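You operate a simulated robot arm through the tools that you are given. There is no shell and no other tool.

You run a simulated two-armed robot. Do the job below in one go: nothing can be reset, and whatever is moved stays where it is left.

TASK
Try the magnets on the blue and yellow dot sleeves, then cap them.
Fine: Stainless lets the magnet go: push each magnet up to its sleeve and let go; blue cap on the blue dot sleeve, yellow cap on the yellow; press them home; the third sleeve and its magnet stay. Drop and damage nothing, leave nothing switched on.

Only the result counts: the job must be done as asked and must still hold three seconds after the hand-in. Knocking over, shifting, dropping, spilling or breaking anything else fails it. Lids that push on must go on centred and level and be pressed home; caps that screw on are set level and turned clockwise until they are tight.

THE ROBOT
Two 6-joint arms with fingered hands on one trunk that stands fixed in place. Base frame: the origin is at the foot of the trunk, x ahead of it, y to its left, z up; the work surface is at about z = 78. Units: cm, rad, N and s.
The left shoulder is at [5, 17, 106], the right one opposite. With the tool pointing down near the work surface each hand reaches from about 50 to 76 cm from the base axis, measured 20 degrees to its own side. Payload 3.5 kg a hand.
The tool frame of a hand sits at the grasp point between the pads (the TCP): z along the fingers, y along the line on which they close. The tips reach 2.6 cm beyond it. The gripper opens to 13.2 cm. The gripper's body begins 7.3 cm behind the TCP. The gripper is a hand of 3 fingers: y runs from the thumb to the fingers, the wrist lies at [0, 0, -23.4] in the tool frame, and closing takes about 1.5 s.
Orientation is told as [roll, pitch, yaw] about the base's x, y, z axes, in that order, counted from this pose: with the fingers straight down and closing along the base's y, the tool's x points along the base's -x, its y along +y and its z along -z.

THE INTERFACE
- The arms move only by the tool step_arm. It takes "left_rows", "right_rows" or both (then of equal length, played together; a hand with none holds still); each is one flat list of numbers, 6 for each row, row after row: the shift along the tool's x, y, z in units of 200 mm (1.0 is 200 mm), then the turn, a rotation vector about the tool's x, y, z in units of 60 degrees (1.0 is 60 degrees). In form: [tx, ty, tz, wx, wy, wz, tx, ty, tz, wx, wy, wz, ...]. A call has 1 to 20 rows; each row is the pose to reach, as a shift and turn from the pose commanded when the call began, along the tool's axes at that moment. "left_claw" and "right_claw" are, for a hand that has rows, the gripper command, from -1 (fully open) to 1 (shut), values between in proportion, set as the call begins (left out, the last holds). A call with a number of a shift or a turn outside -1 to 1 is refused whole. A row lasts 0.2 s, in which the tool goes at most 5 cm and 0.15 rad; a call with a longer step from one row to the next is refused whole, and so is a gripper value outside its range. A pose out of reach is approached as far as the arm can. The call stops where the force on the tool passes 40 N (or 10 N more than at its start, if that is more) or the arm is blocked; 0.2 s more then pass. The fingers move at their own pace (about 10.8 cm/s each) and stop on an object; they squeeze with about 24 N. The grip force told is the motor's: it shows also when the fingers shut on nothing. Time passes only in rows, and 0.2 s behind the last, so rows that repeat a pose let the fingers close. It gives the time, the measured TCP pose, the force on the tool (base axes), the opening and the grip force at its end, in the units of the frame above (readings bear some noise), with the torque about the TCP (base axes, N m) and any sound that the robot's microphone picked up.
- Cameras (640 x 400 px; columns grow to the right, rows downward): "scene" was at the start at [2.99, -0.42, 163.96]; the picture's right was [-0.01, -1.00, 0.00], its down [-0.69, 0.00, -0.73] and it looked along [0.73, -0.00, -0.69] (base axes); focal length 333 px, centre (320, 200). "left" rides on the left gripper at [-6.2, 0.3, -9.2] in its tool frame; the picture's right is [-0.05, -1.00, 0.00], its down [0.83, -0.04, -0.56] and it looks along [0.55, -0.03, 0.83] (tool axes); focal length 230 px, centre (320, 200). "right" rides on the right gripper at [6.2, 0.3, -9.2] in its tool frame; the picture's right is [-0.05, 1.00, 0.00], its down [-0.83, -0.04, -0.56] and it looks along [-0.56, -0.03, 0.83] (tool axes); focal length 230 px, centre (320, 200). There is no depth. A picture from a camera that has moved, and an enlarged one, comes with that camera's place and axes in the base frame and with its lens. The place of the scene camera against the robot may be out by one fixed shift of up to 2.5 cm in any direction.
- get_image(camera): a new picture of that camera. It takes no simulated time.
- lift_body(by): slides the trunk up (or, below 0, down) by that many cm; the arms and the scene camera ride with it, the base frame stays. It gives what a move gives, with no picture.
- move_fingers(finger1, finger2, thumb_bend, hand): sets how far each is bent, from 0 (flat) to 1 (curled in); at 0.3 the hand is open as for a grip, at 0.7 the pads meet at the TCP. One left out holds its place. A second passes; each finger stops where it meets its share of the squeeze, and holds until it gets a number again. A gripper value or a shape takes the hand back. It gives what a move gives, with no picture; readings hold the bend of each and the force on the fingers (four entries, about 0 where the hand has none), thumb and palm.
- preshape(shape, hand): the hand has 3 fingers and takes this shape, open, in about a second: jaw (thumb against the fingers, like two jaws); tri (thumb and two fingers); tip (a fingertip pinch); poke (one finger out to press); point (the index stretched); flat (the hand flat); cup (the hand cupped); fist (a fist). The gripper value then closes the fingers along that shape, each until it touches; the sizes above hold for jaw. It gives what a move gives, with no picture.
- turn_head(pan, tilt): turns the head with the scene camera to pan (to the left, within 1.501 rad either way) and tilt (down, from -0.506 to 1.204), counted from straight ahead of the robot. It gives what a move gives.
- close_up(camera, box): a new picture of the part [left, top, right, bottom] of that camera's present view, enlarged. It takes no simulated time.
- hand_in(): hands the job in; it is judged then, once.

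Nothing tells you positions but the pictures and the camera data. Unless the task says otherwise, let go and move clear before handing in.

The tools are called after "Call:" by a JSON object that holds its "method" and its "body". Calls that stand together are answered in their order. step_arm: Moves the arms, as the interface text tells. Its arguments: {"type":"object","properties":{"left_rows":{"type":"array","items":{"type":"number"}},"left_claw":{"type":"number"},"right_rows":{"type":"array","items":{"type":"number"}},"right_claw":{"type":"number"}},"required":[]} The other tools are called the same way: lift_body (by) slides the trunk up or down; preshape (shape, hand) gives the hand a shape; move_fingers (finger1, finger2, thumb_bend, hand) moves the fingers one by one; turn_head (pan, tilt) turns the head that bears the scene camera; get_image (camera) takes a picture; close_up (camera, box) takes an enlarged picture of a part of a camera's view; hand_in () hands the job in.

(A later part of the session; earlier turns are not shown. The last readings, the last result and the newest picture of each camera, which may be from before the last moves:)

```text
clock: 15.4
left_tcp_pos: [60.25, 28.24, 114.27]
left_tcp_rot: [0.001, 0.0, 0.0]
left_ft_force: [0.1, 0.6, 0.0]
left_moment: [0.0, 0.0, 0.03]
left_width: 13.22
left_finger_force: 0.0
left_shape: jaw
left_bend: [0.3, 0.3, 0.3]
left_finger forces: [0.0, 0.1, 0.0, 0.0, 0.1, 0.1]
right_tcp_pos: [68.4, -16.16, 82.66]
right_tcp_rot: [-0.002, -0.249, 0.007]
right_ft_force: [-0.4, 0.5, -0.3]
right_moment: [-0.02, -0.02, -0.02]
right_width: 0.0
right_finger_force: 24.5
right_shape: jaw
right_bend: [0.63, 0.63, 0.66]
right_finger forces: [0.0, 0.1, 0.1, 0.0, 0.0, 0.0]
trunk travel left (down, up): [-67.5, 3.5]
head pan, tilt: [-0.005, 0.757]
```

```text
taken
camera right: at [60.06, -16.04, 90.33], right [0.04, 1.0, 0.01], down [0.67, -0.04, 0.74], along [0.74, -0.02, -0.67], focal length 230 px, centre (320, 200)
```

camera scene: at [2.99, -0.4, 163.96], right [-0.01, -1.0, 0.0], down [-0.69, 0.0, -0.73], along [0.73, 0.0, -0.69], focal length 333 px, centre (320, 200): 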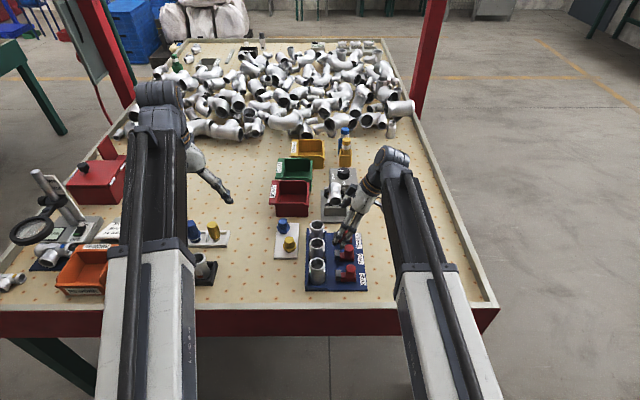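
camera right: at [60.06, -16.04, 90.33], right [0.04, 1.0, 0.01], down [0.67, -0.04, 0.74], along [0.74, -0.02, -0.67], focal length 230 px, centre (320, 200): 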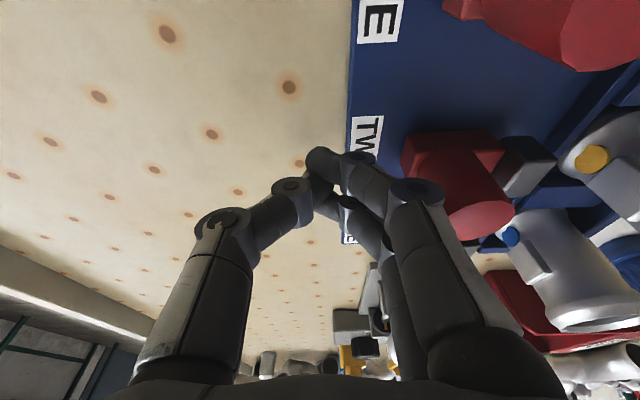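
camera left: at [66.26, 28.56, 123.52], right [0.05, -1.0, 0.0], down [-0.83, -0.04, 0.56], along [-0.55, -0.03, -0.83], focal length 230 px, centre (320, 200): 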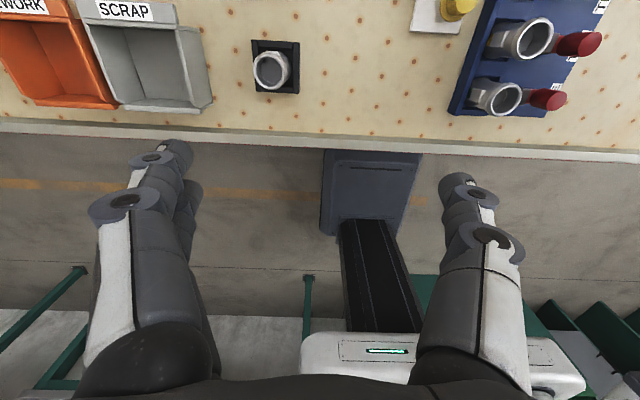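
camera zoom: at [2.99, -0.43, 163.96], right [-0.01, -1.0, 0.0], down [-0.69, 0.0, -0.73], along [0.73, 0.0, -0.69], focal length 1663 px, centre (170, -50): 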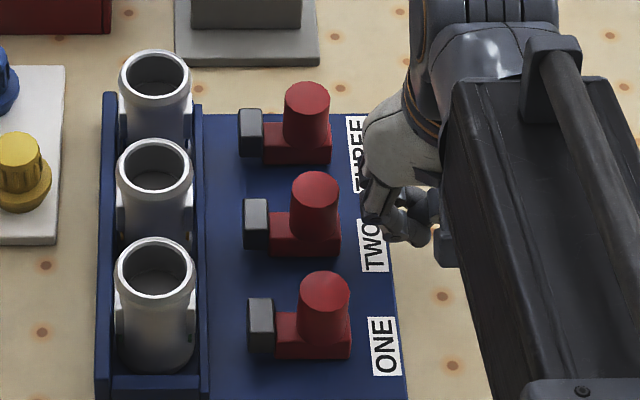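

The magnet sprang back by itself when released, so sleeve TWO passes as stainless. Now I move on to magnet THREE, same height, clear of its knob.

Call:
{"method": "step_arm", "body": {"right_rows": [-0.089, 0, 0.023, 0, -0.025, 0, -0.178, 0, 0.046, 0, -0.05, 0, -0.267, 0, 0.069, 0, -0.075, 0, -0.358, 0, 0.091, 0, -0.095, 0]}}

Call:
{"method": "get_image", "body": {"camera": "right"}}

Call:
{"method": "close_up", "body": {"camera": "scene", "box": [300, 190, 400, 270]}}

```text
clock: 16.4
left_tcp_pos: [60.16, 28.26, 114.17]
left_tcp_rot: [0.0, -0.001, 0.0]
left_ft_force: [-1.1, 0.1, 0.1]
left_moment: [-0.01, -0.02, 0.01]
left_width: 13.21
left_finger_force: 0.0
left_shape: jaw
left_bend: [0.3, 0.3, 0.3]
left_finger forces: [0.0, 0.0, 0.0, 0.0, 0.1, 0.0]
right_tcp_pos: [75.72, -16.02, 82.68]
right_tcp_rot: [-0.001, -0.35, 0.007]
right_ft_force: [-0.3, 0.0, 0.0]
right_moment: [-0.02, 0.01, 0.02]
right_width: 0.01
right_finger_force: 23.8
right_shape: jaw
right_bend: [0.63, 0.63, 0.66]
right_finger forces: [0.0, 0.0, 0.1, 0.1, 0.0, 0.0]
trunk travel left (down, up): [-67.5, 3.5]
head pan, tilt: [-0.005, 0.757]
```

```text
taken
camera right: at [66.79, -16.0, 89.38], right [0.04, 1.0, 0.02], down [0.59, -0.04, 0.81], along [0.81, -0.02, -0.59], focal length 230 px, centre (320, 200)
```

right: 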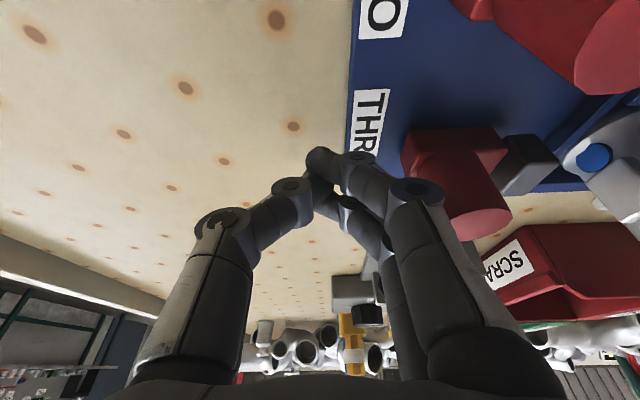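

```text
5.00 times, centred on (350, 230) of scene
camera zoom: at [3.01, -0.42, 163.96], right [-0.01, -1.0, 0.0], down [-0.69, 0.0, -0.73], along [0.73, 0.0, -0.69], focal length 1663 px, centre (170, 50)
```

zoom: 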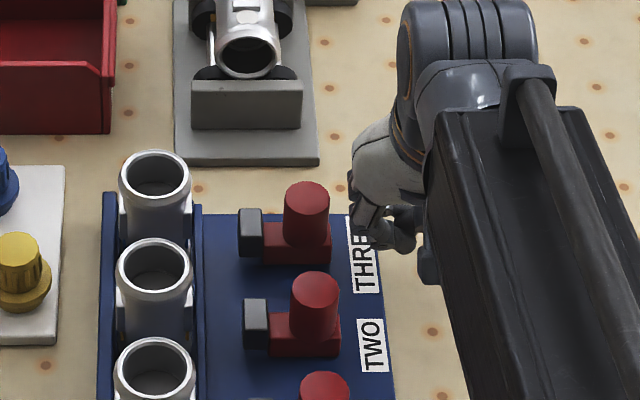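

Call:
{"method": "step_arm", "body": {"right_rows": [0, 0.05, 0, 0, 0, 0, 0, 0.1, 0, 0, 0, 0, 0, 0.15, 0, 0, 0, 0, 0, 0.175, 0, 0, 0, 0, 0, 0.2, 0, 0, 0, 0]}}

Call:
{"method": "get_image", "body": {"camera": "right"}}

Call:
{"method": "close_up", "body": {"camera": "scene", "box": [310, 205, 370, 253]}}

```text
clock: 17.6
left_tcp_pos: [60.18, 28.28, 114.2]
left_tcp_rot: [0.0, 0.0, 0.001]
left_ft_force: [1.0, 0.2, 0.0]
left_moment: [0.02, 0.0, -0.02]
left_width: 13.16
left_finger_force: 0.0
left_shape: jaw
left_bend: [0.3, 0.3, 0.3]
left_finger forces: [0.0, 0.0, 0.1, 0.1, 0.0, 0.0]
right_tcp_pos: [75.71, -12.12, 82.68]
right_tcp_rot: [-0.003, -0.35, 0.007]
right_ft_force: [0.7, -0.8, 1.2]
right_moment: [0.04, -0.04, -0.01]
right_width: 0.0
right_finger_force: 24.4
right_shape: jaw
right_bend: [0.63, 0.63, 0.66]
right_finger forces: [0.0, 1.4, 0.0, 0.0, 0.0, 0.1]
trunk travel left (down, up): [-67.5, 3.5]
head pan, tilt: [-0.005, 0.757]
```

```text
taken
camera right: at [66.68, -11.96, 89.33], right [0.04, 1.0, 0.02], down [0.59, -0.04, 0.81], along [0.81, -0.02, -0.59], focal length 230 px, centre (320, 200)
```

right: 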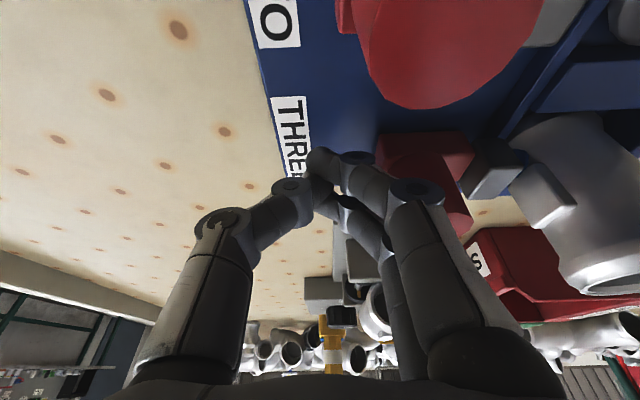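

```text
8.33 times, centred on (340, 229) of scene
camera zoom: at [2.98, -0.42, 163.96], right [-0.01, -1.0, 0.0], down [-0.69, 0.0, -0.73], along [0.73, 0.0, -0.69], focal length 2772 px, centre (153, -42)
```

zoom: 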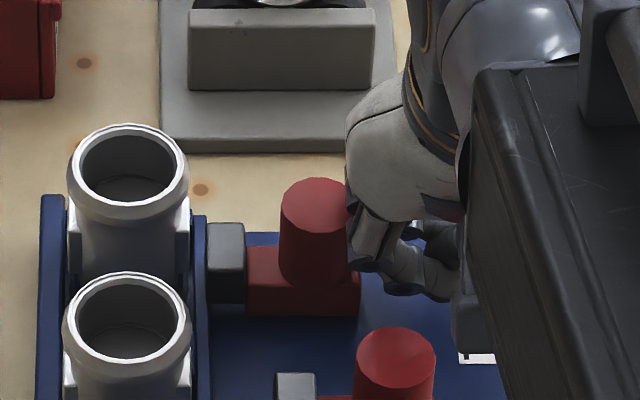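

Call:
{"method": "step_arm", "body": {"right_rows": [0, 0.01, 0, 0, 0, 0, 0, 0.02, 0, 0, 0, 0, 0, 0.025, 0, 0, 0, 0, 0, 0.025, 0, 0, 0, 0]}}

Call:
{"method": "close_up", "body": {"camera": "scene", "box": [310, 205, 370, 253]}}

```text
clock: 18.6
left_tcp_pos: [60.08, 28.16, 114.22]
left_tcp_rot: [0.0, 0.0, -0.001]
left_ft_force: [-0.9, 0.2, 0.0]
left_moment: [0.01, 0.01, -0.02]
left_width: 13.17
left_finger_force: 0.1
left_shape: jaw
left_bend: [0.3, 0.3, 0.3]
left_finger forces: [0.0, 0.0, 0.0, 0.0, 0.0, 0.1]
right_tcp_pos: [75.73, -11.61, 82.64]
right_tcp_rot: [-0.003, -0.351, 0.008]
right_ft_force: [0.2, -0.5, 1.1]
right_moment: [0.02, -0.04, -0.02]
right_width: 0.02
right_finger_force: 24.1
right_shape: jaw
right_bend: [0.63, 0.63, 0.66]
right_finger forces: [0.0, 1.1, 0.0, 0.0, 0.0, 0.1]
trunk travel left (down, up): [-67.5, 3.5]
head pan, tilt: [-0.005, 0.757]
```

```text
8.33 times, centred on (340, 229) of scene
camera zoom: at [2.98, -0.42, 163.96], right [-0.01, -1.0, 0.0], down [-0.69, 0.0, -0.73], along [0.73, 0.0, -0.69], focal length 2772 px, centre (153, -42)
```

zoom: 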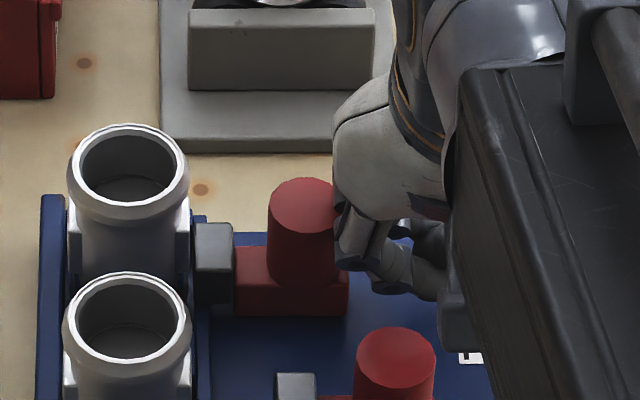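

Call:
{"method": "step_arm", "body": {"right_rows": [0, 0.005, 0, 0, 0, 0, 0, 0.01, 0, 0, 0, 0, 0, 0.01, 0, 0, 0, 0]}}

Call:
{"method": "close_up", "body": {"camera": "scene", "box": [310, 205, 370, 253]}}

```text
clock: 19.4
left_tcp_pos: [60.15, 28.2, 114.23]
left_tcp_rot: [0.0, -0.001, 0.0]
left_ft_force: [-1.5, 0.7, 0.6]
left_moment: [-0.01, 0.0, 0.01]
left_width: 13.19
left_finger_force: 0.2
left_shape: jaw
left_bend: [0.3, 0.3, 0.3]
left_finger forces: [0.0, 0.0, 0.0, 0.0, 0.0, 0.1]
right_tcp_pos: [75.84, -11.38, 82.62]
right_tcp_rot: [-0.002, -0.349, 0.007]
right_ft_force: [-1.2, -1.5, 1.2]
right_moment: [0.05, 0.02, 0.03]
right_width: 0.03
right_finger_force: 24.2
right_shape: jaw
right_bend: [0.63, 0.63, 0.66]
right_finger forces: [0.1, 2.5, 0.1, 0.1, 0.0, 0.1]
trunk travel left (down, up): [-67.5, 3.5]
head pan, tilt: [-0.005, 0.757]
```

```text
8.33 times, centred on (340, 229) of scene
camera zoom: at [2.98, -0.44, 163.96], right [-0.01, -1.0, 0.0], down [-0.69, 0.0, -0.73], along [0.73, 0.0, -0.69], focal length 2772 px, centre (153, -42)
```

zoom: 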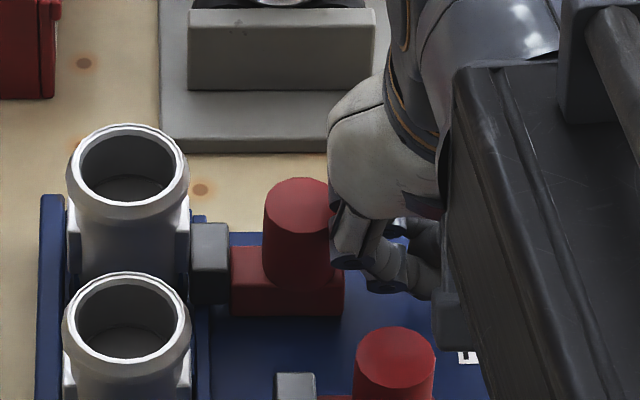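

Call:
{"method": "step_arm", "body": {"right_rows": [0, 0.003, 0, 0, 0, 0, 0, 0.006, 0, 0, 0, 0]}}

Call:
{"method": "close_up", "body": {"camera": "scene", "box": [310, 205, 370, 253]}}

```text
clock: 20.0
left_tcp_pos: [60.16, 28.23, 114.15]
left_tcp_rot: [0.002, -0.001, -0.001]
left_ft_force: [-0.5, -0.5, 0.5]
left_moment: [0.01, -0.01, 0.01]
left_width: 13.19
left_finger_force: 0.0
left_shape: jaw
left_bend: [0.3, 0.3, 0.3]
left_finger forces: [0.0, 0.0, 0.1, 0.0, 0.1, 0.1]
right_tcp_pos: [75.87, -11.19, 82.74]
right_tcp_rot: [-0.002, -0.35, 0.007]
right_ft_force: [0.0, -2.8, 0.4]
right_moment: [0.06, 0.01, -0.05]
right_width: 0.0
right_finger_force: 24.2
right_shape: jaw
right_bend: [0.63, 0.63, 0.66]
right_finger forces: [0.0, 2.9, 0.0, 0.0, 0.1, 0.0]
trunk travel left (down, up): [-67.5, 3.5]
head pan, tilt: [-0.005, 0.757]
```

```text
8.33 times, centred on (340, 229) of scene
camera zoom: at [2.99, -0.45, 163.96], right [-0.01, -1.0, 0.0], down [-0.69, 0.0, -0.73], along [0.73, 0.0, -0.69], focal length 2772 px, centre (153, -42)
```

zoom: 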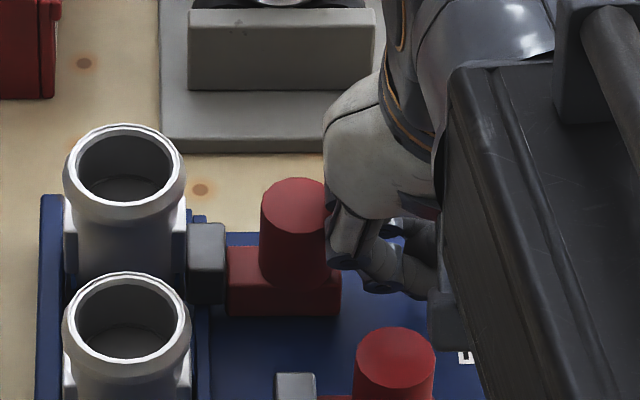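

Magnet THREE is against its sleeve as well, so I back off, raise the right hand and park it well clear.

Call:
{"method": "step_arm", "body": {"right_rows": [0, -0.03, 0, 0, 0, 0, 0, -0.12, 0, 0, 0, 0, 0, -0.3, 0, 0, 0, 0, 0, -0.3, -0.2, 0, 0, 0, 0, -0.4, -0.4, 0, 0, 0, 0, -0.5, -0.6, 0, 0, 0, 0.1, -0.55, -0.8, 0, 0, 0, 0.3, -0.6, -0.9, 0, 0, 0]}}

Call:
{"method": "close_up", "body": {"camera": "scene", "box": [250, 190, 390, 300]}}

Call:
{"method": "get_image", "body": {"camera": "right"}}

```text
clock: 21.8
left_tcp_pos: [60.17, 28.18, 114.26]
left_tcp_rot: [-0.001, 0.0, 0.001]
left_ft_force: [-0.1, -0.1, -0.5]
left_moment: [-0.04, -0.02, 0.02]
left_width: 13.16
left_finger_force: 0.0
left_shape: jaw
left_bend: [0.3, 0.3, 0.3]
left_finger forces: [0.1, 0.1, 0.0, 0.0, 0.1, 0.0]
right_tcp_pos: [63.85, -23.4, 97.53]
right_tcp_rot: [0.0, -0.35, 0.007]
right_ft_force: [-0.4, -0.4, 0.5]
right_moment: [0.02, -0.01, 0.03]
right_width: 0.03
right_finger_force: 24.4
right_shape: jaw
right_bend: [0.63, 0.63, 0.66]
right_finger forces: [0.0, 0.0, 0.0, 0.0, 0.0, 0.0]
trunk travel left (down, up): [-67.5, 3.5]
head pan, tilt: [-0.005, 0.757]
```

```text
3.64 times, centred on (320, 245) of scene
camera zoom: at [2.95, -0.43, 163.96], right [-0.01, -1.0, 0.0], down [-0.69, 0.0, -0.73], along [0.73, 0.0, -0.69], focal length 1209 px, centre (320, 36)
```

zoom: 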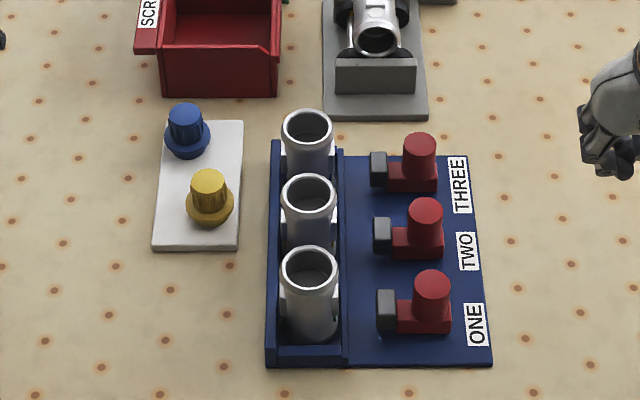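

```text
taken
camera right: at [54.9, -23.31, 104.28], right [0.04, 1.0, 0.02], down [0.59, -0.04, 0.81], along [0.81, -0.02, -0.59], focal length 230 px, centre (320, 200)
```

right: 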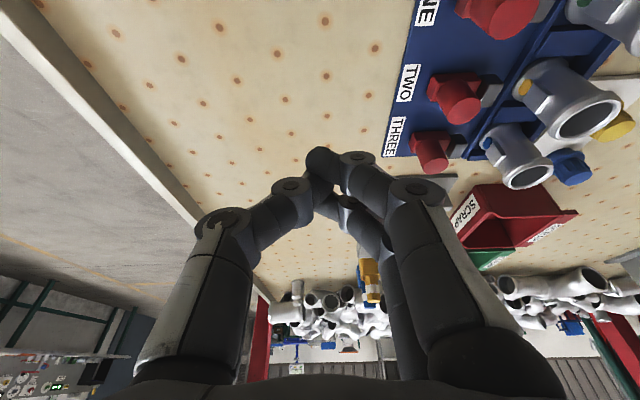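

Both magnets have sprung back and the magnet part is done. Next the left hand goes above the white card, tilted forward so its camera looks almost straight down on the caps.

Call:
{"method": "step_arm", "body": {"left_rows": [-0.115, -0.133, 0.117, 0, -0.08, 0, -0.23, -0.267, 0.233, 0, -0.16, 0, -0.345, -0.4, 0.35, 0, -0.24, 0, -0.46, -0.533, 0.467, 0, -0.32, 0, -0.575, -0.667, 0.583, 0, -0.4, 0, -0.69, -0.8, 0.7, 0, -0.4775, 0]}}

Call:
{"method": "get_image", "body": {"camera": "left"}}

Call:
{"method": "get_image", "body": {"camera": "scene"}}

```text
clock: 23.2
left_tcp_pos: [74.22, 12.36, 100.28]
left_tcp_rot: [0.002, -0.501, 0.0]
left_ft_force: [-0.1, 0.0, 0.0]
left_moment: [0.01, -0.02, 0.06]
left_width: 13.21
left_finger_force: 0.0
left_shape: jaw
left_bend: [0.3, 0.3, 0.3]
left_finger forces: [0.1, 0.1, 0.0, 0.0, 0.0, 0.0]
right_tcp_pos: [64.05, -23.38, 97.53]
right_tcp_rot: [-0.002, -0.347, 0.007]
right_ft_force: [-0.1, 0.9, 0.3]
right_moment: [-0.02, 0.01, 0.0]
right_width: 0.0
right_finger_force: 23.5
right_shape: jaw
right_bend: [0.63, 0.63, 0.66]
right_finger forces: [0.0, 0.1, 0.0, 0.0, 0.0, 0.1]
trunk travel left (down, up): [-67.5, 3.5]
head pan, tilt: [-0.005, 0.757]
```

```text
taken
camera left: at [75.12, 12.69, 111.37], right [0.05, -1.0, 0.03], down [-1.0, -0.04, 0.09], along [-0.09, -0.03, -1.0], focal length 230 px, centre (320, 200)
```

left: 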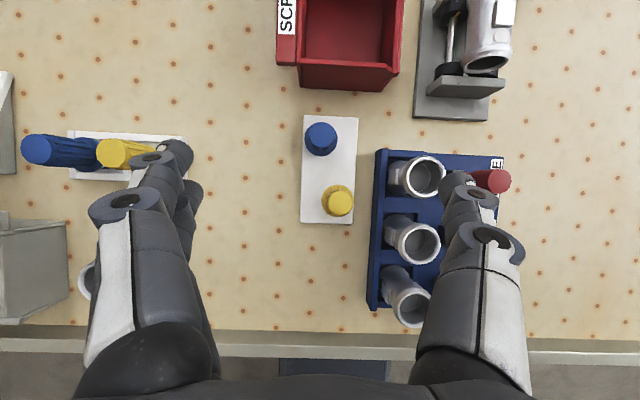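

```text
taken
camera scene: at [3.02, -0.44, 163.96], right [-0.01, -1.0, 0.0], down [-0.69, 0.0, -0.73], along [0.73, 0.0, -0.69], focal length 333 px, centre (320, 200)
```

scene: 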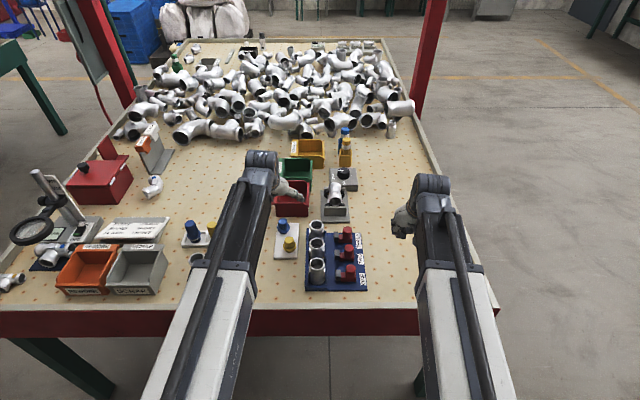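

Call:
{"method": "close_up", "body": {"camera": "left", "box": [290, 105, 386, 235]}}

Call:
{"method": "close_up", "body": {"camera": "left", "box": [360, 140, 460, 310]}}

```text
3.08 times, centred on (338, 170) of left
camera zoom: at [75.12, 12.69, 111.37], right [0.05, -1.0, 0.03], down [-1.0, -0.04, 0.09], along [-0.09, -0.03, -1.0], focal length 708 px, centre (265, 292)
```

zoom: 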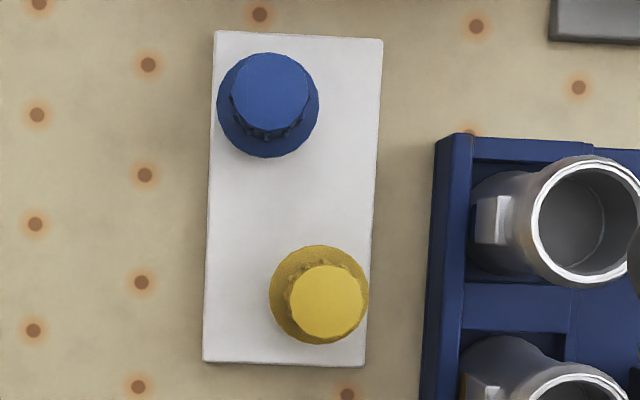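

```text
2.35 times, centred on (410, 225) of left
camera zoom: at [75.12, 12.69, 111.37], right [0.05, -1.0, 0.03], down [-1.0, -0.04, 0.09], along [-0.09, -0.03, -1.0], focal length 541 px, centre (108, 141)
```

zoom: 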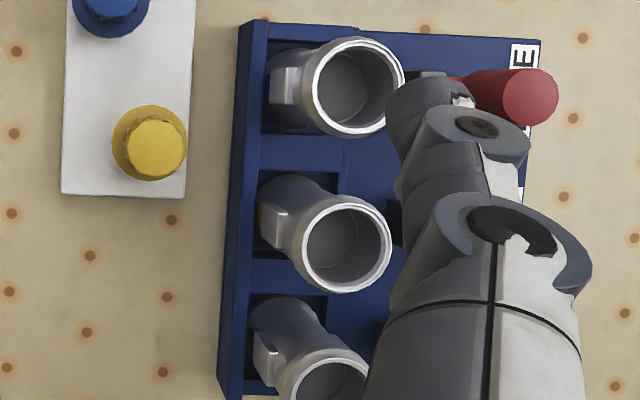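

The two caps on the card are knobs with a flange of about 4.4 cm, at roughly (72.3, 9.2) yellow and (80.4, 11.9) blue; the others at far left are gauges. I'll bring the left hand above the yellow cap with the fingers half closed.

Call:
{"method": "step_arm", "body": {"left_rows": [0.083, -0.04, 0.1, 0, 0.06, 0, 0.165, -0.079, 0.2, 0, 0.12, 0, 0.248, -0.119, 0.305, 0, 0.18, 0, 0.33, -0.158, 0.406, 0, 0.239, 0, 0.33, -0.158, 0.406, 0, 0.239, 0, 0.33, -0.158, 0.406, 0, 0.239, 0], "left_claw": 0.09}}

Call:
{"method": "get_image", "body": {"camera": "left"}}

Call:
{"method": "get_image", "body": {"camera": "right"}}

Call:
{"method": "close_up", "body": {"camera": "scene", "box": [230, 180, 370, 290]}}

```text
clock: 24.6
left_tcp_pos: [72.02, 9.27, 90.14]
left_tcp_rot: [0.0, -0.25, 0.0]
left_ft_force: [-0.6, -0.4, 0.1]
left_moment: [-0.01, 0.0, 0.01]
left_width: 6.09
left_finger_force: 0.0
left_shape: jaw
left_bend: [0.73, 0.73, 0.7]
left_finger forces: [0.0, 0.0, 0.0, 0.1, 0.1, 0.0]
right_tcp_pos: [63.87, -23.41, 97.53]
right_tcp_rot: [-0.001, -0.348, 0.006]
right_ft_force: [-0.4, 0.3, 0.6]
right_moment: [0.01, 0.0, -0.01]
right_width: 0.0
right_finger_force: 23.9
right_shape: jaw
right_bend: [0.63, 0.63, 0.66]
right_finger forces: [0.0, 0.0, 0.1, 0.1, 0.0, 0.0]
trunk travel left (down, up): [-67.5, 3.5]
head pan, tilt: [-0.005, 0.757]
```

```text
taken
camera left: at [75.78, 9.55, 100.47], right [0.05, -1.0, 0.01], down [-0.94, -0.04, 0.33], along [-0.33, -0.03, -0.94], focal length 230 px, centre (320, 200)
```

left: 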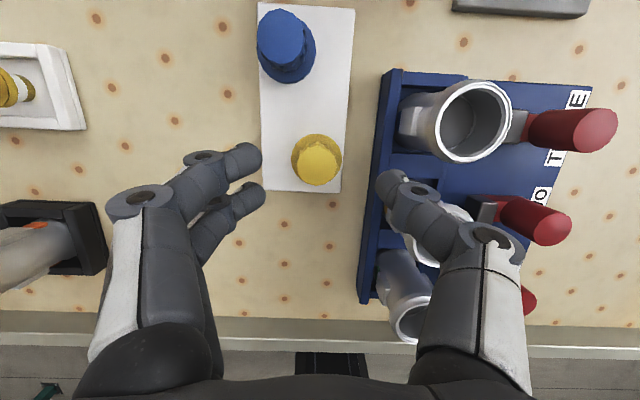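

```text
taken
camera right: at [55.01, -23.3, 104.25], right [0.04, 1.0, 0.02], down [0.59, -0.04, 0.81], along [0.81, -0.02, -0.59], focal length 230 px, centre (320, 200)
```

right: 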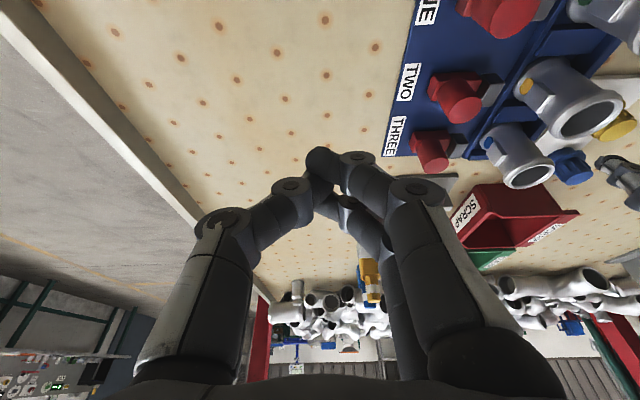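

```text
3.64 times, centred on (300, 235) of scene
camera zoom: at [3.0, -0.42, 163.96], right [-0.01, -1.0, 0.0], down [-0.69, 0.0, -0.73], along [0.73, 0.0, -0.69], focal length 1209 px, centre (393, 73)
```

zoom: 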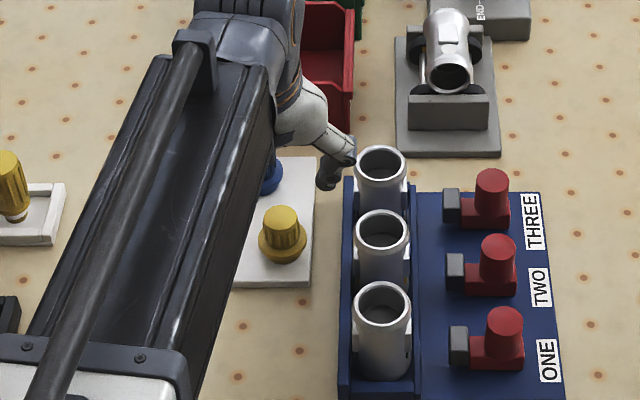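

Call:
{"method": "close_up", "body": {"camera": "left", "box": [240, 100, 400, 200]}}

```text
4.00 times, centred on (320, 150) of left
camera zoom: at [75.78, 9.55, 100.47], right [0.05, -1.0, 0.01], down [-0.94, -0.04, 0.33], along [-0.33, -0.03, -0.94], focal length 920 px, centre (320, 400)
```

zoom: 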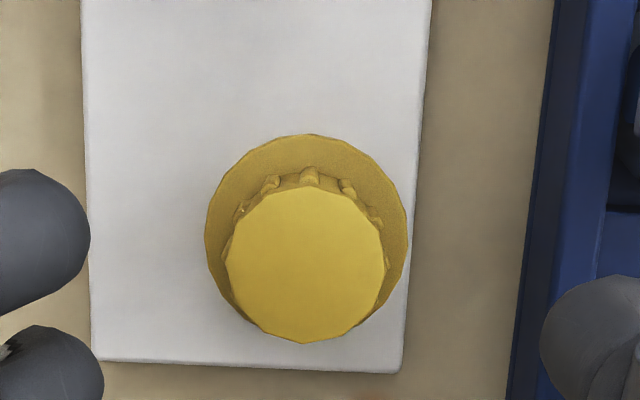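

Call:
{"method": "step_arm", "body": {"left_rows": [0.012, 0.003, 0.076, 0, 0.04, 0, 0.025, 0.0065, 0.152, 0, 0.083, 0, 0.0375, 0.0065, 0.228, 0, 0.124, 0, 0.0375, 0.0065, 0.228, 0, 0.124, 0]}}

Call:
{"method": "get_image", "body": {"camera": "left"}}

Call:
{"method": "close_up", "body": {"camera": "left", "box": [220, 100, 420, 225]}}

Call:
{"method": "close_up", "body": {"camera": "right", "box": [540, 80, 640, 220]}}

```text
clock: 25.6
left_tcp_pos: [72.51, 9.37, 85.34]
left_tcp_rot: [0.002, -0.119, -0.001]
left_ft_force: [-0.1, 0.2, -0.3]
left_moment: [0.02, -0.01, -0.02]
left_width: 6.08
left_finger_force: 0.0
left_shape: jaw
left_bend: [0.73, 0.73, 0.7]
left_finger forces: [0.1, 0.0, 0.0, 0.0, 0.0, 0.0]
right_tcp_pos: [64.05, -23.36, 97.59]
right_tcp_rot: [-0.002, -0.348, 0.008]
right_ft_force: [-0.2, -0.2, -0.2]
right_moment: [0.04, 0.0, 0.0]
right_width: 0.0
right_finger_force: 23.8
right_shape: jaw
right_bend: [0.63, 0.63, 0.66]
right_finger forces: [0.1, 0.0, 0.0, 0.1, 0.0, 0.0]
trunk travel left (down, up): [-67.5, 3.5]
head pan, tilt: [-0.005, 0.757]
```

```text
taken
camera left: at [77.49, 9.62, 95.31], right [0.05, -1.0, 0.01], down [-0.89, -0.04, 0.45], along [-0.45, -0.03, -0.89], focal length 230 px, centre (320, 200)
```

left: 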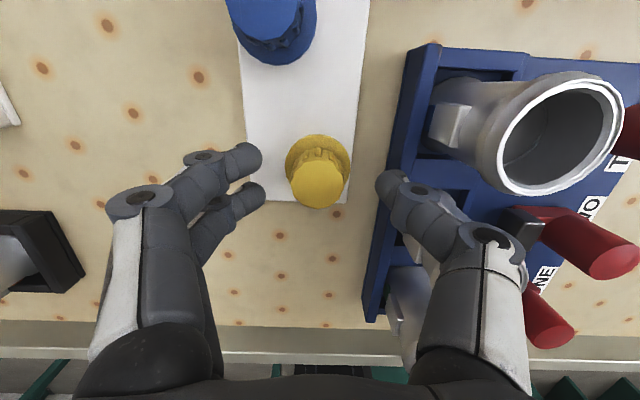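

```text
3.20 times, centred on (320, 162) of left
camera zoom: at [77.49, 9.62, 95.31], right [0.05, -1.0, 0.01], down [-0.89, -0.04, 0.45], along [-0.45, -0.03, -0.89], focal length 736 px, centre (320, 320)
```

zoom: 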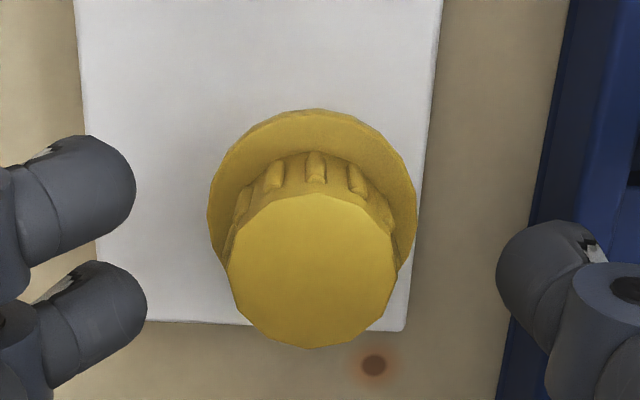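

```text
2.86 times, centred on (590, 150) of right
camera zoom: at [55.01, -23.3, 104.25], right [0.04, 1.0, 0.02], down [0.59, -0.04, 0.81], along [0.81, -0.02, -0.59], focal length 657 px, centre (-451, 343)
```

zoom: 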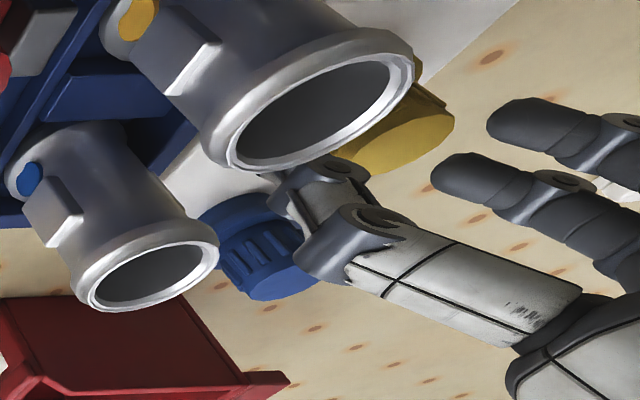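

Call:
{"method": "step_arm", "body": {"left_rows": [0.006, 0.001, 0.043, 0, 0, 0, 0.012, 0.002, 0.0866, 0, 0, 0, 0.012, 0.002, 0.0866, 0, 0, 0]}}

Call:
{"method": "get_image", "body": {"camera": "left"}}

Call:
{"method": "close_up", "body": {"camera": "right", "box": [540, 80, 640, 220]}}

Call:
{"method": "close_up", "body": {"camera": "scene", "box": [270, 200, 330, 260]}}

```text
clock: 26.4
left_tcp_pos: [72.51, 9.3, 83.64]
left_tcp_rot: [0.001, -0.121, 0.0]
left_ft_force: [1.3, 0.0, -0.6]
left_moment: [0.01, -0.01, 0.02]
left_width: 6.08
left_finger_force: 0.0
left_shape: jaw
left_bend: [0.73, 0.73, 0.7]
left_finger forces: [0.0, 0.0, 0.0, 0.1, 0.1, 0.0]
right_tcp_pos: [64.08, -23.43, 97.62]
right_tcp_rot: [-0.003, -0.349, 0.007]
right_ft_force: [-0.5, -0.8, 0.3]
right_moment: [0.03, -0.03, 0.01]
right_width: 0.03
right_finger_force: 24.3
right_shape: jaw
right_bend: [0.63, 0.63, 0.66]
right_finger forces: [0.0, 0.0, 0.0, 0.1, 0.0, 0.1]
trunk travel left (down, up): [-67.5, 3.5]
head pan, tilt: [-0.005, 0.757]
```

```text
taken
camera left: at [77.36, 9.63, 93.61], right [0.05, -1.0, 0.01], down [-0.89, -0.04, 0.45], along [-0.45, -0.03, -0.89], focal length 230 px, centre (320, 200)
```

left: 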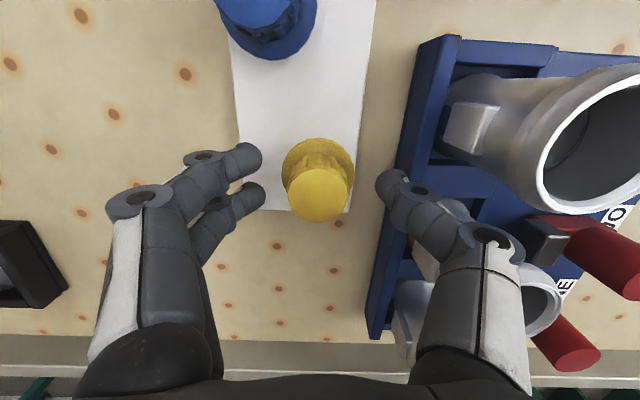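

```text
2.86 times, centred on (590, 150) of right
camera zoom: at [55.01, -23.3, 104.25], right [0.04, 1.0, 0.02], down [0.59, -0.04, 0.81], along [0.81, -0.02, -0.59], focal length 657 px, centre (-451, 343)
```

zoom: 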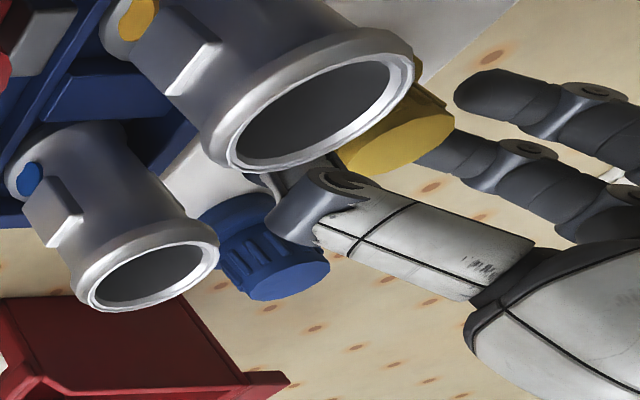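

```text
6.67 times, centred on (300, 230) of scene
camera zoom: at [3.0, -0.42, 163.96], right [-0.01, -1.0, 0.0], down [-0.69, 0.0, -0.73], along [0.73, 0.0, -0.69], focal length 2217 px, centre (453, 0)
```

zoom: 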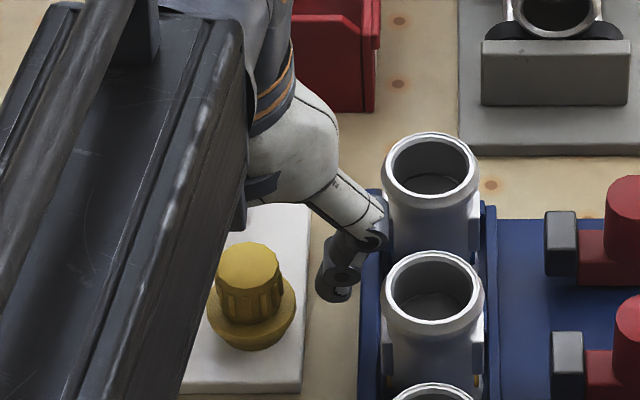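

Call:
{"method": "step_arm", "body": {"left_rows": [0, 0, 0, 0, 0, 0, 0, 0, 0, 0, 0, 0, 0, 0, 0, 0, 0, 0, 0, 0, 0, 0, 0, 0, 0, 0, 0, 0, 0, 0, 0, 0, 0, 0, 0, 0], "left_claw": 1}}

Call:
{"method": "get_image", "body": {"camera": "left"}}

Call:
{"method": "close_up", "body": {"camera": "left", "box": [220, 100, 420, 225]}}

Call:
{"method": "close_up", "body": {"camera": "scene", "box": [270, 200, 330, 260]}}

```text
clock: 27.8
left_tcp_pos: [72.35, 9.29, 83.55]
left_tcp_rot: [-0.001, -0.12, 0.0]
left_ft_force: [0.1, 0.0, -0.4]
left_moment: [0.0, -0.04, 0.02]
left_width: 2.08
left_finger_force: 24.0
left_shape: jaw
left_bend: [0.72, 0.73, 0.7]
left_finger forces: [10.2, 11.6, 0.0, 0.1, 20.8, 0.0]
right_tcp_pos: [64.11, -23.46, 97.52]
right_tcp_rot: [-0.002, -0.349, 0.006]
right_ft_force: [0.5, -1.0, 0.7]
right_moment: [0.0, -0.02, -0.01]
right_width: 0.01
right_finger_force: 24.1
right_shape: jaw
right_bend: [0.63, 0.63, 0.66]
right_finger forces: [0.0, 0.0, 0.1, 0.0, 0.0, 0.0]
trunk travel left (down, up): [-67.5, 3.5]
head pan, tilt: [-0.005, 0.757]
```

```text
taken
camera left: at [77.36, 9.64, 93.61], right [0.05, -1.0, 0.01], down [-0.89, -0.04, 0.45], along [-0.45, -0.03, -0.89], focal length 230 px, centre (320, 200)
```

left: 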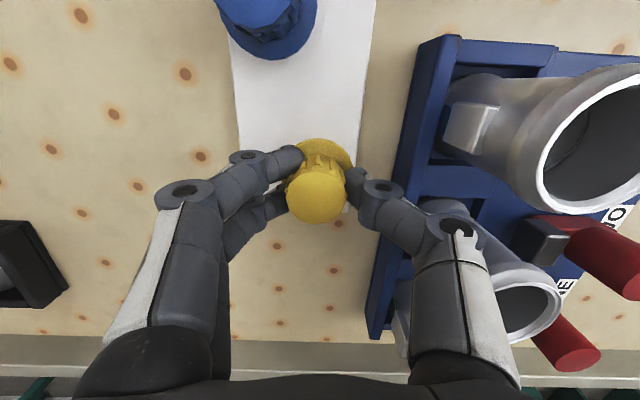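

```text
3.20 times, centred on (320, 162) of left
camera zoom: at [77.36, 9.64, 93.61], right [0.05, -1.0, 0.01], down [-0.89, -0.04, 0.45], along [-0.45, -0.03, -0.89], focal length 736 px, centre (320, 320)
```

zoom: 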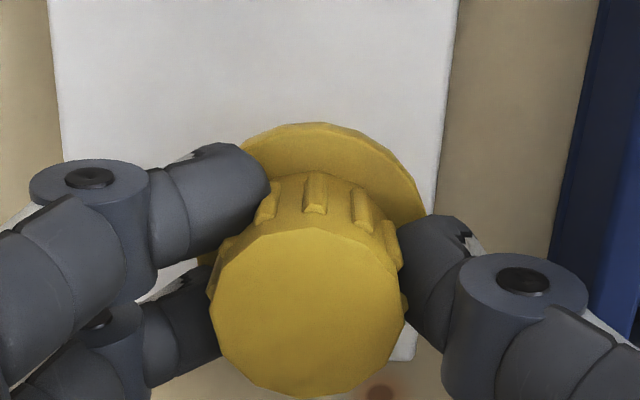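

```text
6.67 times, centred on (300, 230) of scene
camera zoom: at [3.0, -0.42, 163.96], right [-0.01, -1.0, 0.0], down [-0.69, 0.0, -0.73], along [0.73, 0.0, -0.69], focal length 2217 px, centre (453, 0)
```

zoom: 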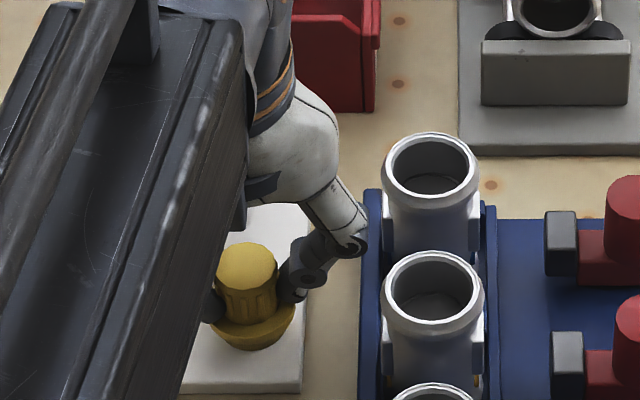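

Call:
{"method": "step_arm", "body": {"left_rows": [-0.006, 0, -0.05, 0, 0, 0, -0.018, 0, -0.15, 0, 0, 0, -0.036, 0, -0.3, 0, 0, 0, -0.0534, 0, -0.447, 0, 0, 0]}}

Call:
{"method": "get_image", "body": {"camera": "left"}}

Call:
{"method": "close_up", "body": {"camera": "scene", "box": [270, 190, 330, 250]}}

Call:
{"method": "get_image", "body": {"camera": "right"}}

```text
clock: 28.8
left_tcp_pos: [72.36, 9.43, 92.76]
left_tcp_rot: [0.0, -0.121, -0.002]
left_ft_force: [0.6, 0.8, -0.9]
left_moment: [-0.03, 0.02, -0.02]
left_width: 2.05
left_finger_force: 23.9
left_shape: jaw
left_bend: [0.72, 0.73, 0.7]
left_finger forces: [10.4, 11.6, 0.0, 0.0, 20.7, 0.0]
right_tcp_pos: [64.12, -23.38, 97.6]
right_tcp_rot: [-0.002, -0.349, 0.006]
right_ft_force: [-0.4, 0.3, 0.1]
right_moment: [-0.01, 0.01, -0.03]
right_width: 0.0
right_finger_force: 24.4
right_shape: jaw
right_bend: [0.63, 0.63, 0.66]
right_finger forces: [0.0, 0.0, 0.0, 0.0, 0.0, 0.0]
trunk travel left (down, up): [-67.5, 3.5]
head pan, tilt: [-0.005, 0.757]
```

```text
taken
camera left: at [77.33, 9.73, 102.52], right [0.05, -1.0, 0.01], down [-0.89, -0.04, 0.45], along [-0.45, -0.03, -0.89], focal length 230 px, centre (320, 200)
```

left: 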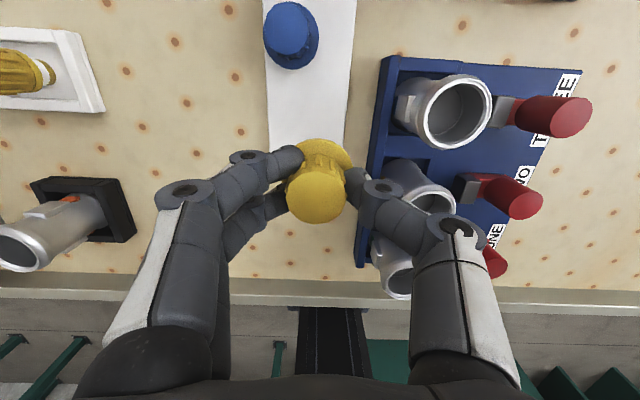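

```text
6.67 times, centred on (300, 220) of scene
camera zoom: at [2.98, -0.42, 163.95], right [-0.01, -1.0, 0.0], down [-0.69, 0.0, -0.73], along [0.73, 0.0, -0.69], focal length 2217 px, centre (453, 67)
```

zoom: 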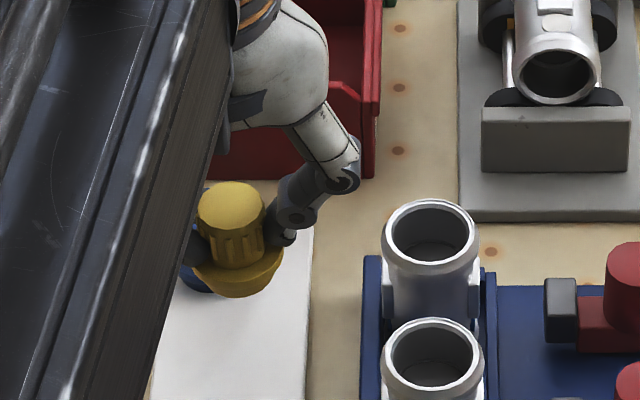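

```text
taken
camera right: at [55.0, -23.31, 104.25], right [0.04, 1.0, 0.02], down [0.59, -0.04, 0.81], along [0.81, -0.02, -0.59], focal length 230 px, centre (320, 200)
```

right: 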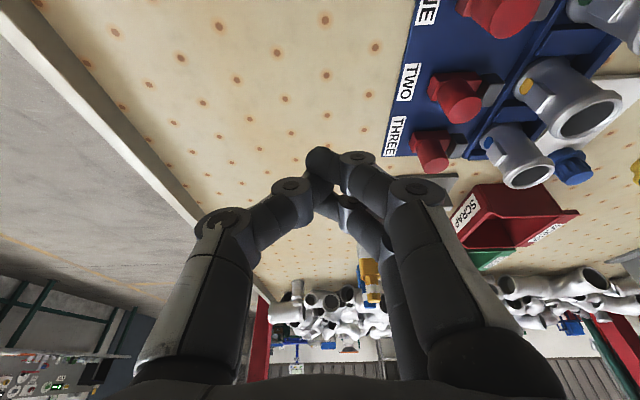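

The yellow cap is firmly held and level. I lift it a little more and carry it over to sleeve TWO (yellow dot), about 1.5 cm above the rim.

Call:
{"method": "step_arm", "body": {"left_rows": [0, 0, -0.065, 0, 0, 0, 0.049, -0.115, -0.07, 0, 0, 0, 0.098, -0.23, -0.075, 0, 0, 0, 0.147, -0.345, -0.08, 0, 0, 0, 0.196, -0.46, -0.086, 0, 0, 0, 0.196, -0.46, -0.086, 0, 0, 0]}}

Call:
{"method": "get_image", "body": {"camera": "left"}}

Call:
{"method": "close_up", "body": {"camera": "scene", "box": [280, 200, 360, 280]}}

Call:
{"method": "get_image", "body": {"camera": "right"}}

```text
clock: 30.2
left_tcp_pos: [68.22, 0.05, 93.96]
left_tcp_rot: [0.0, -0.119, 0.0]
left_ft_force: [-1.4, 0.1, -0.6]
left_moment: [0.0, 0.01, -0.04]
left_width: 2.06
left_finger_force: 23.8
left_shape: jaw
left_bend: [0.72, 0.73, 0.7]
left_finger forces: [10.6, 11.8, 0.1, 0.0, 20.7, 0.1]
right_tcp_pos: [64.07, -23.46, 97.62]
right_tcp_rot: [-0.001, -0.349, 0.006]
right_ft_force: [0.0, 0.3, 0.0]
right_moment: [0.01, -0.01, 0.0]
right_width: 0.01
right_finger_force: 24.1
right_shape: jaw
right_bend: [0.63, 0.63, 0.66]
right_finger forces: [0.0, 0.0, 0.1, 0.1, 0.0, 0.0]
trunk travel left (down, up): [-67.5, 3.5]
head pan, tilt: [-0.005, 0.757]
```

```text
taken
camera left: at [73.2, 0.44, 103.86], right [0.05, -1.0, 0.01], down [-0.89, -0.04, 0.45], along [-0.45, -0.03, -0.89], focal length 230 px, centre (320, 200)
```

left: 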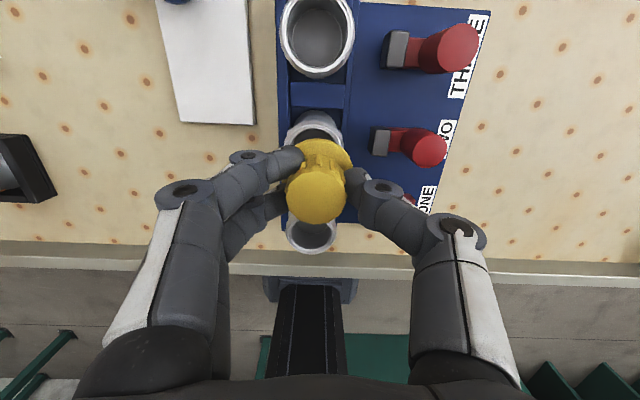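

```text
5.00 times, centred on (320, 240) of scene
camera zoom: at [3.0, -0.42, 163.96], right [-0.01, -1.0, 0.0], down [-0.69, 0.0, -0.73], along [0.73, 0.0, -0.69], focal length 1663 px, centre (320, 0)
```

zoom: 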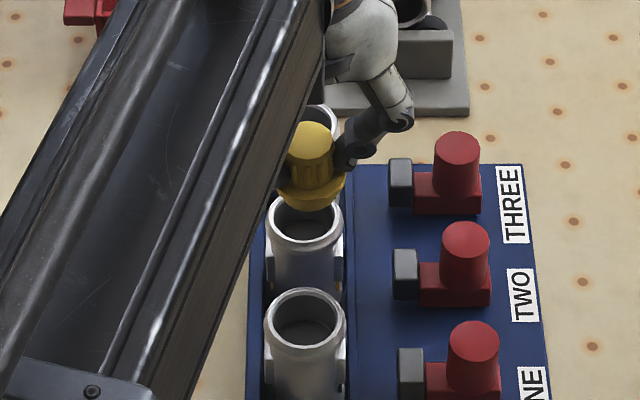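

```text
taken
camera right: at [55.01, -23.3, 104.25], right [0.04, 1.0, 0.02], down [0.59, -0.04, 0.81], along [0.81, -0.02, -0.59], focal length 230 px, centre (320, 200)
```

right: 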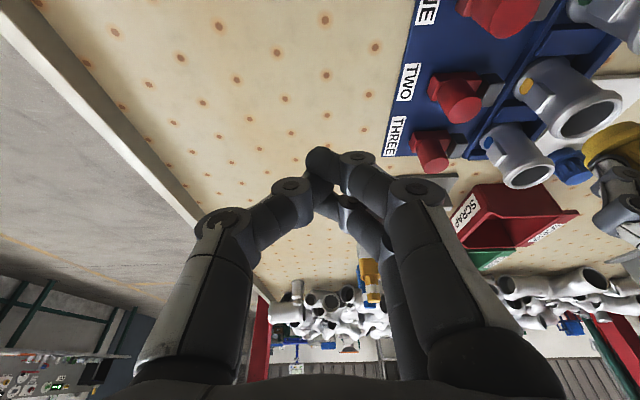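

Call:
{"method": "close_up", "body": {"camera": "left", "box": [260, 90, 380, 260]}}

Call:
{"method": "close_up", "body": {"camera": "scene", "box": [295, 215, 345, 260]}}

Call:
{"method": "close_up", "body": {"camera": "right", "box": [500, 30, 640, 220]}}

```text
2.35 times, centred on (320, 175) of left
camera zoom: at [73.2, 0.44, 103.86], right [0.05, -1.0, 0.01], down [-0.89, -0.04, 0.45], along [-0.45, -0.03, -0.89], focal length 541 px, centre (320, 259)
```

zoom: 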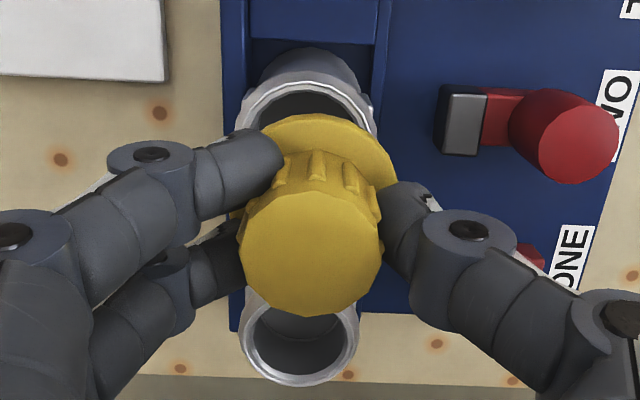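

```text
8.89 times, centred on (320, 238) of scene
camera zoom: at [3.0, -0.42, 163.96], right [-0.01, -1.0, 0.0], down [-0.69, 0.0, -0.73], along [0.73, 0.0, -0.69], focal length 2956 px, centre (320, -133)
```

zoom: 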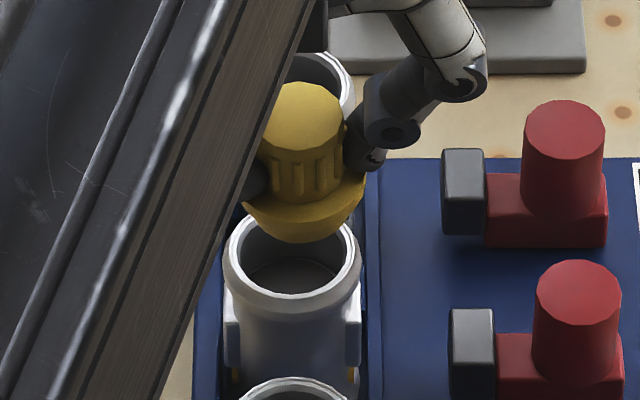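

```text
2.11 times, centred on (570, 125) of right
camera zoom: at [55.01, -23.3, 104.25], right [0.04, 1.0, 0.02], down [0.59, -0.04, 0.81], along [0.81, -0.02, -0.59], focal length 484 px, centre (-206, 358)
```

zoom: 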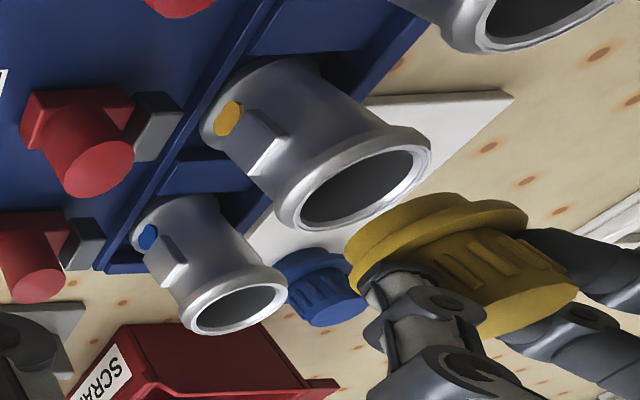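

Call:
{"method": "close_up", "body": {"camera": "right", "box": [560, 100, 640, 190]}}

```text
4.44 times, centred on (600, 145) of right
camera zoom: at [55.01, -23.3, 104.25], right [0.04, 1.0, 0.02], down [0.59, -0.04, 0.81], along [0.81, -0.02, -0.59], focal length 1022 px, centre (-924, 444)
```

zoom: 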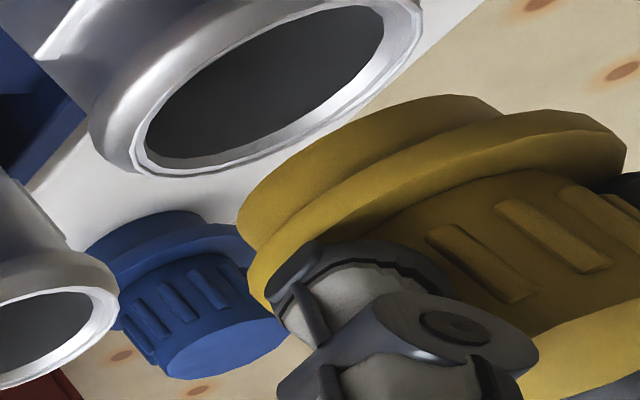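

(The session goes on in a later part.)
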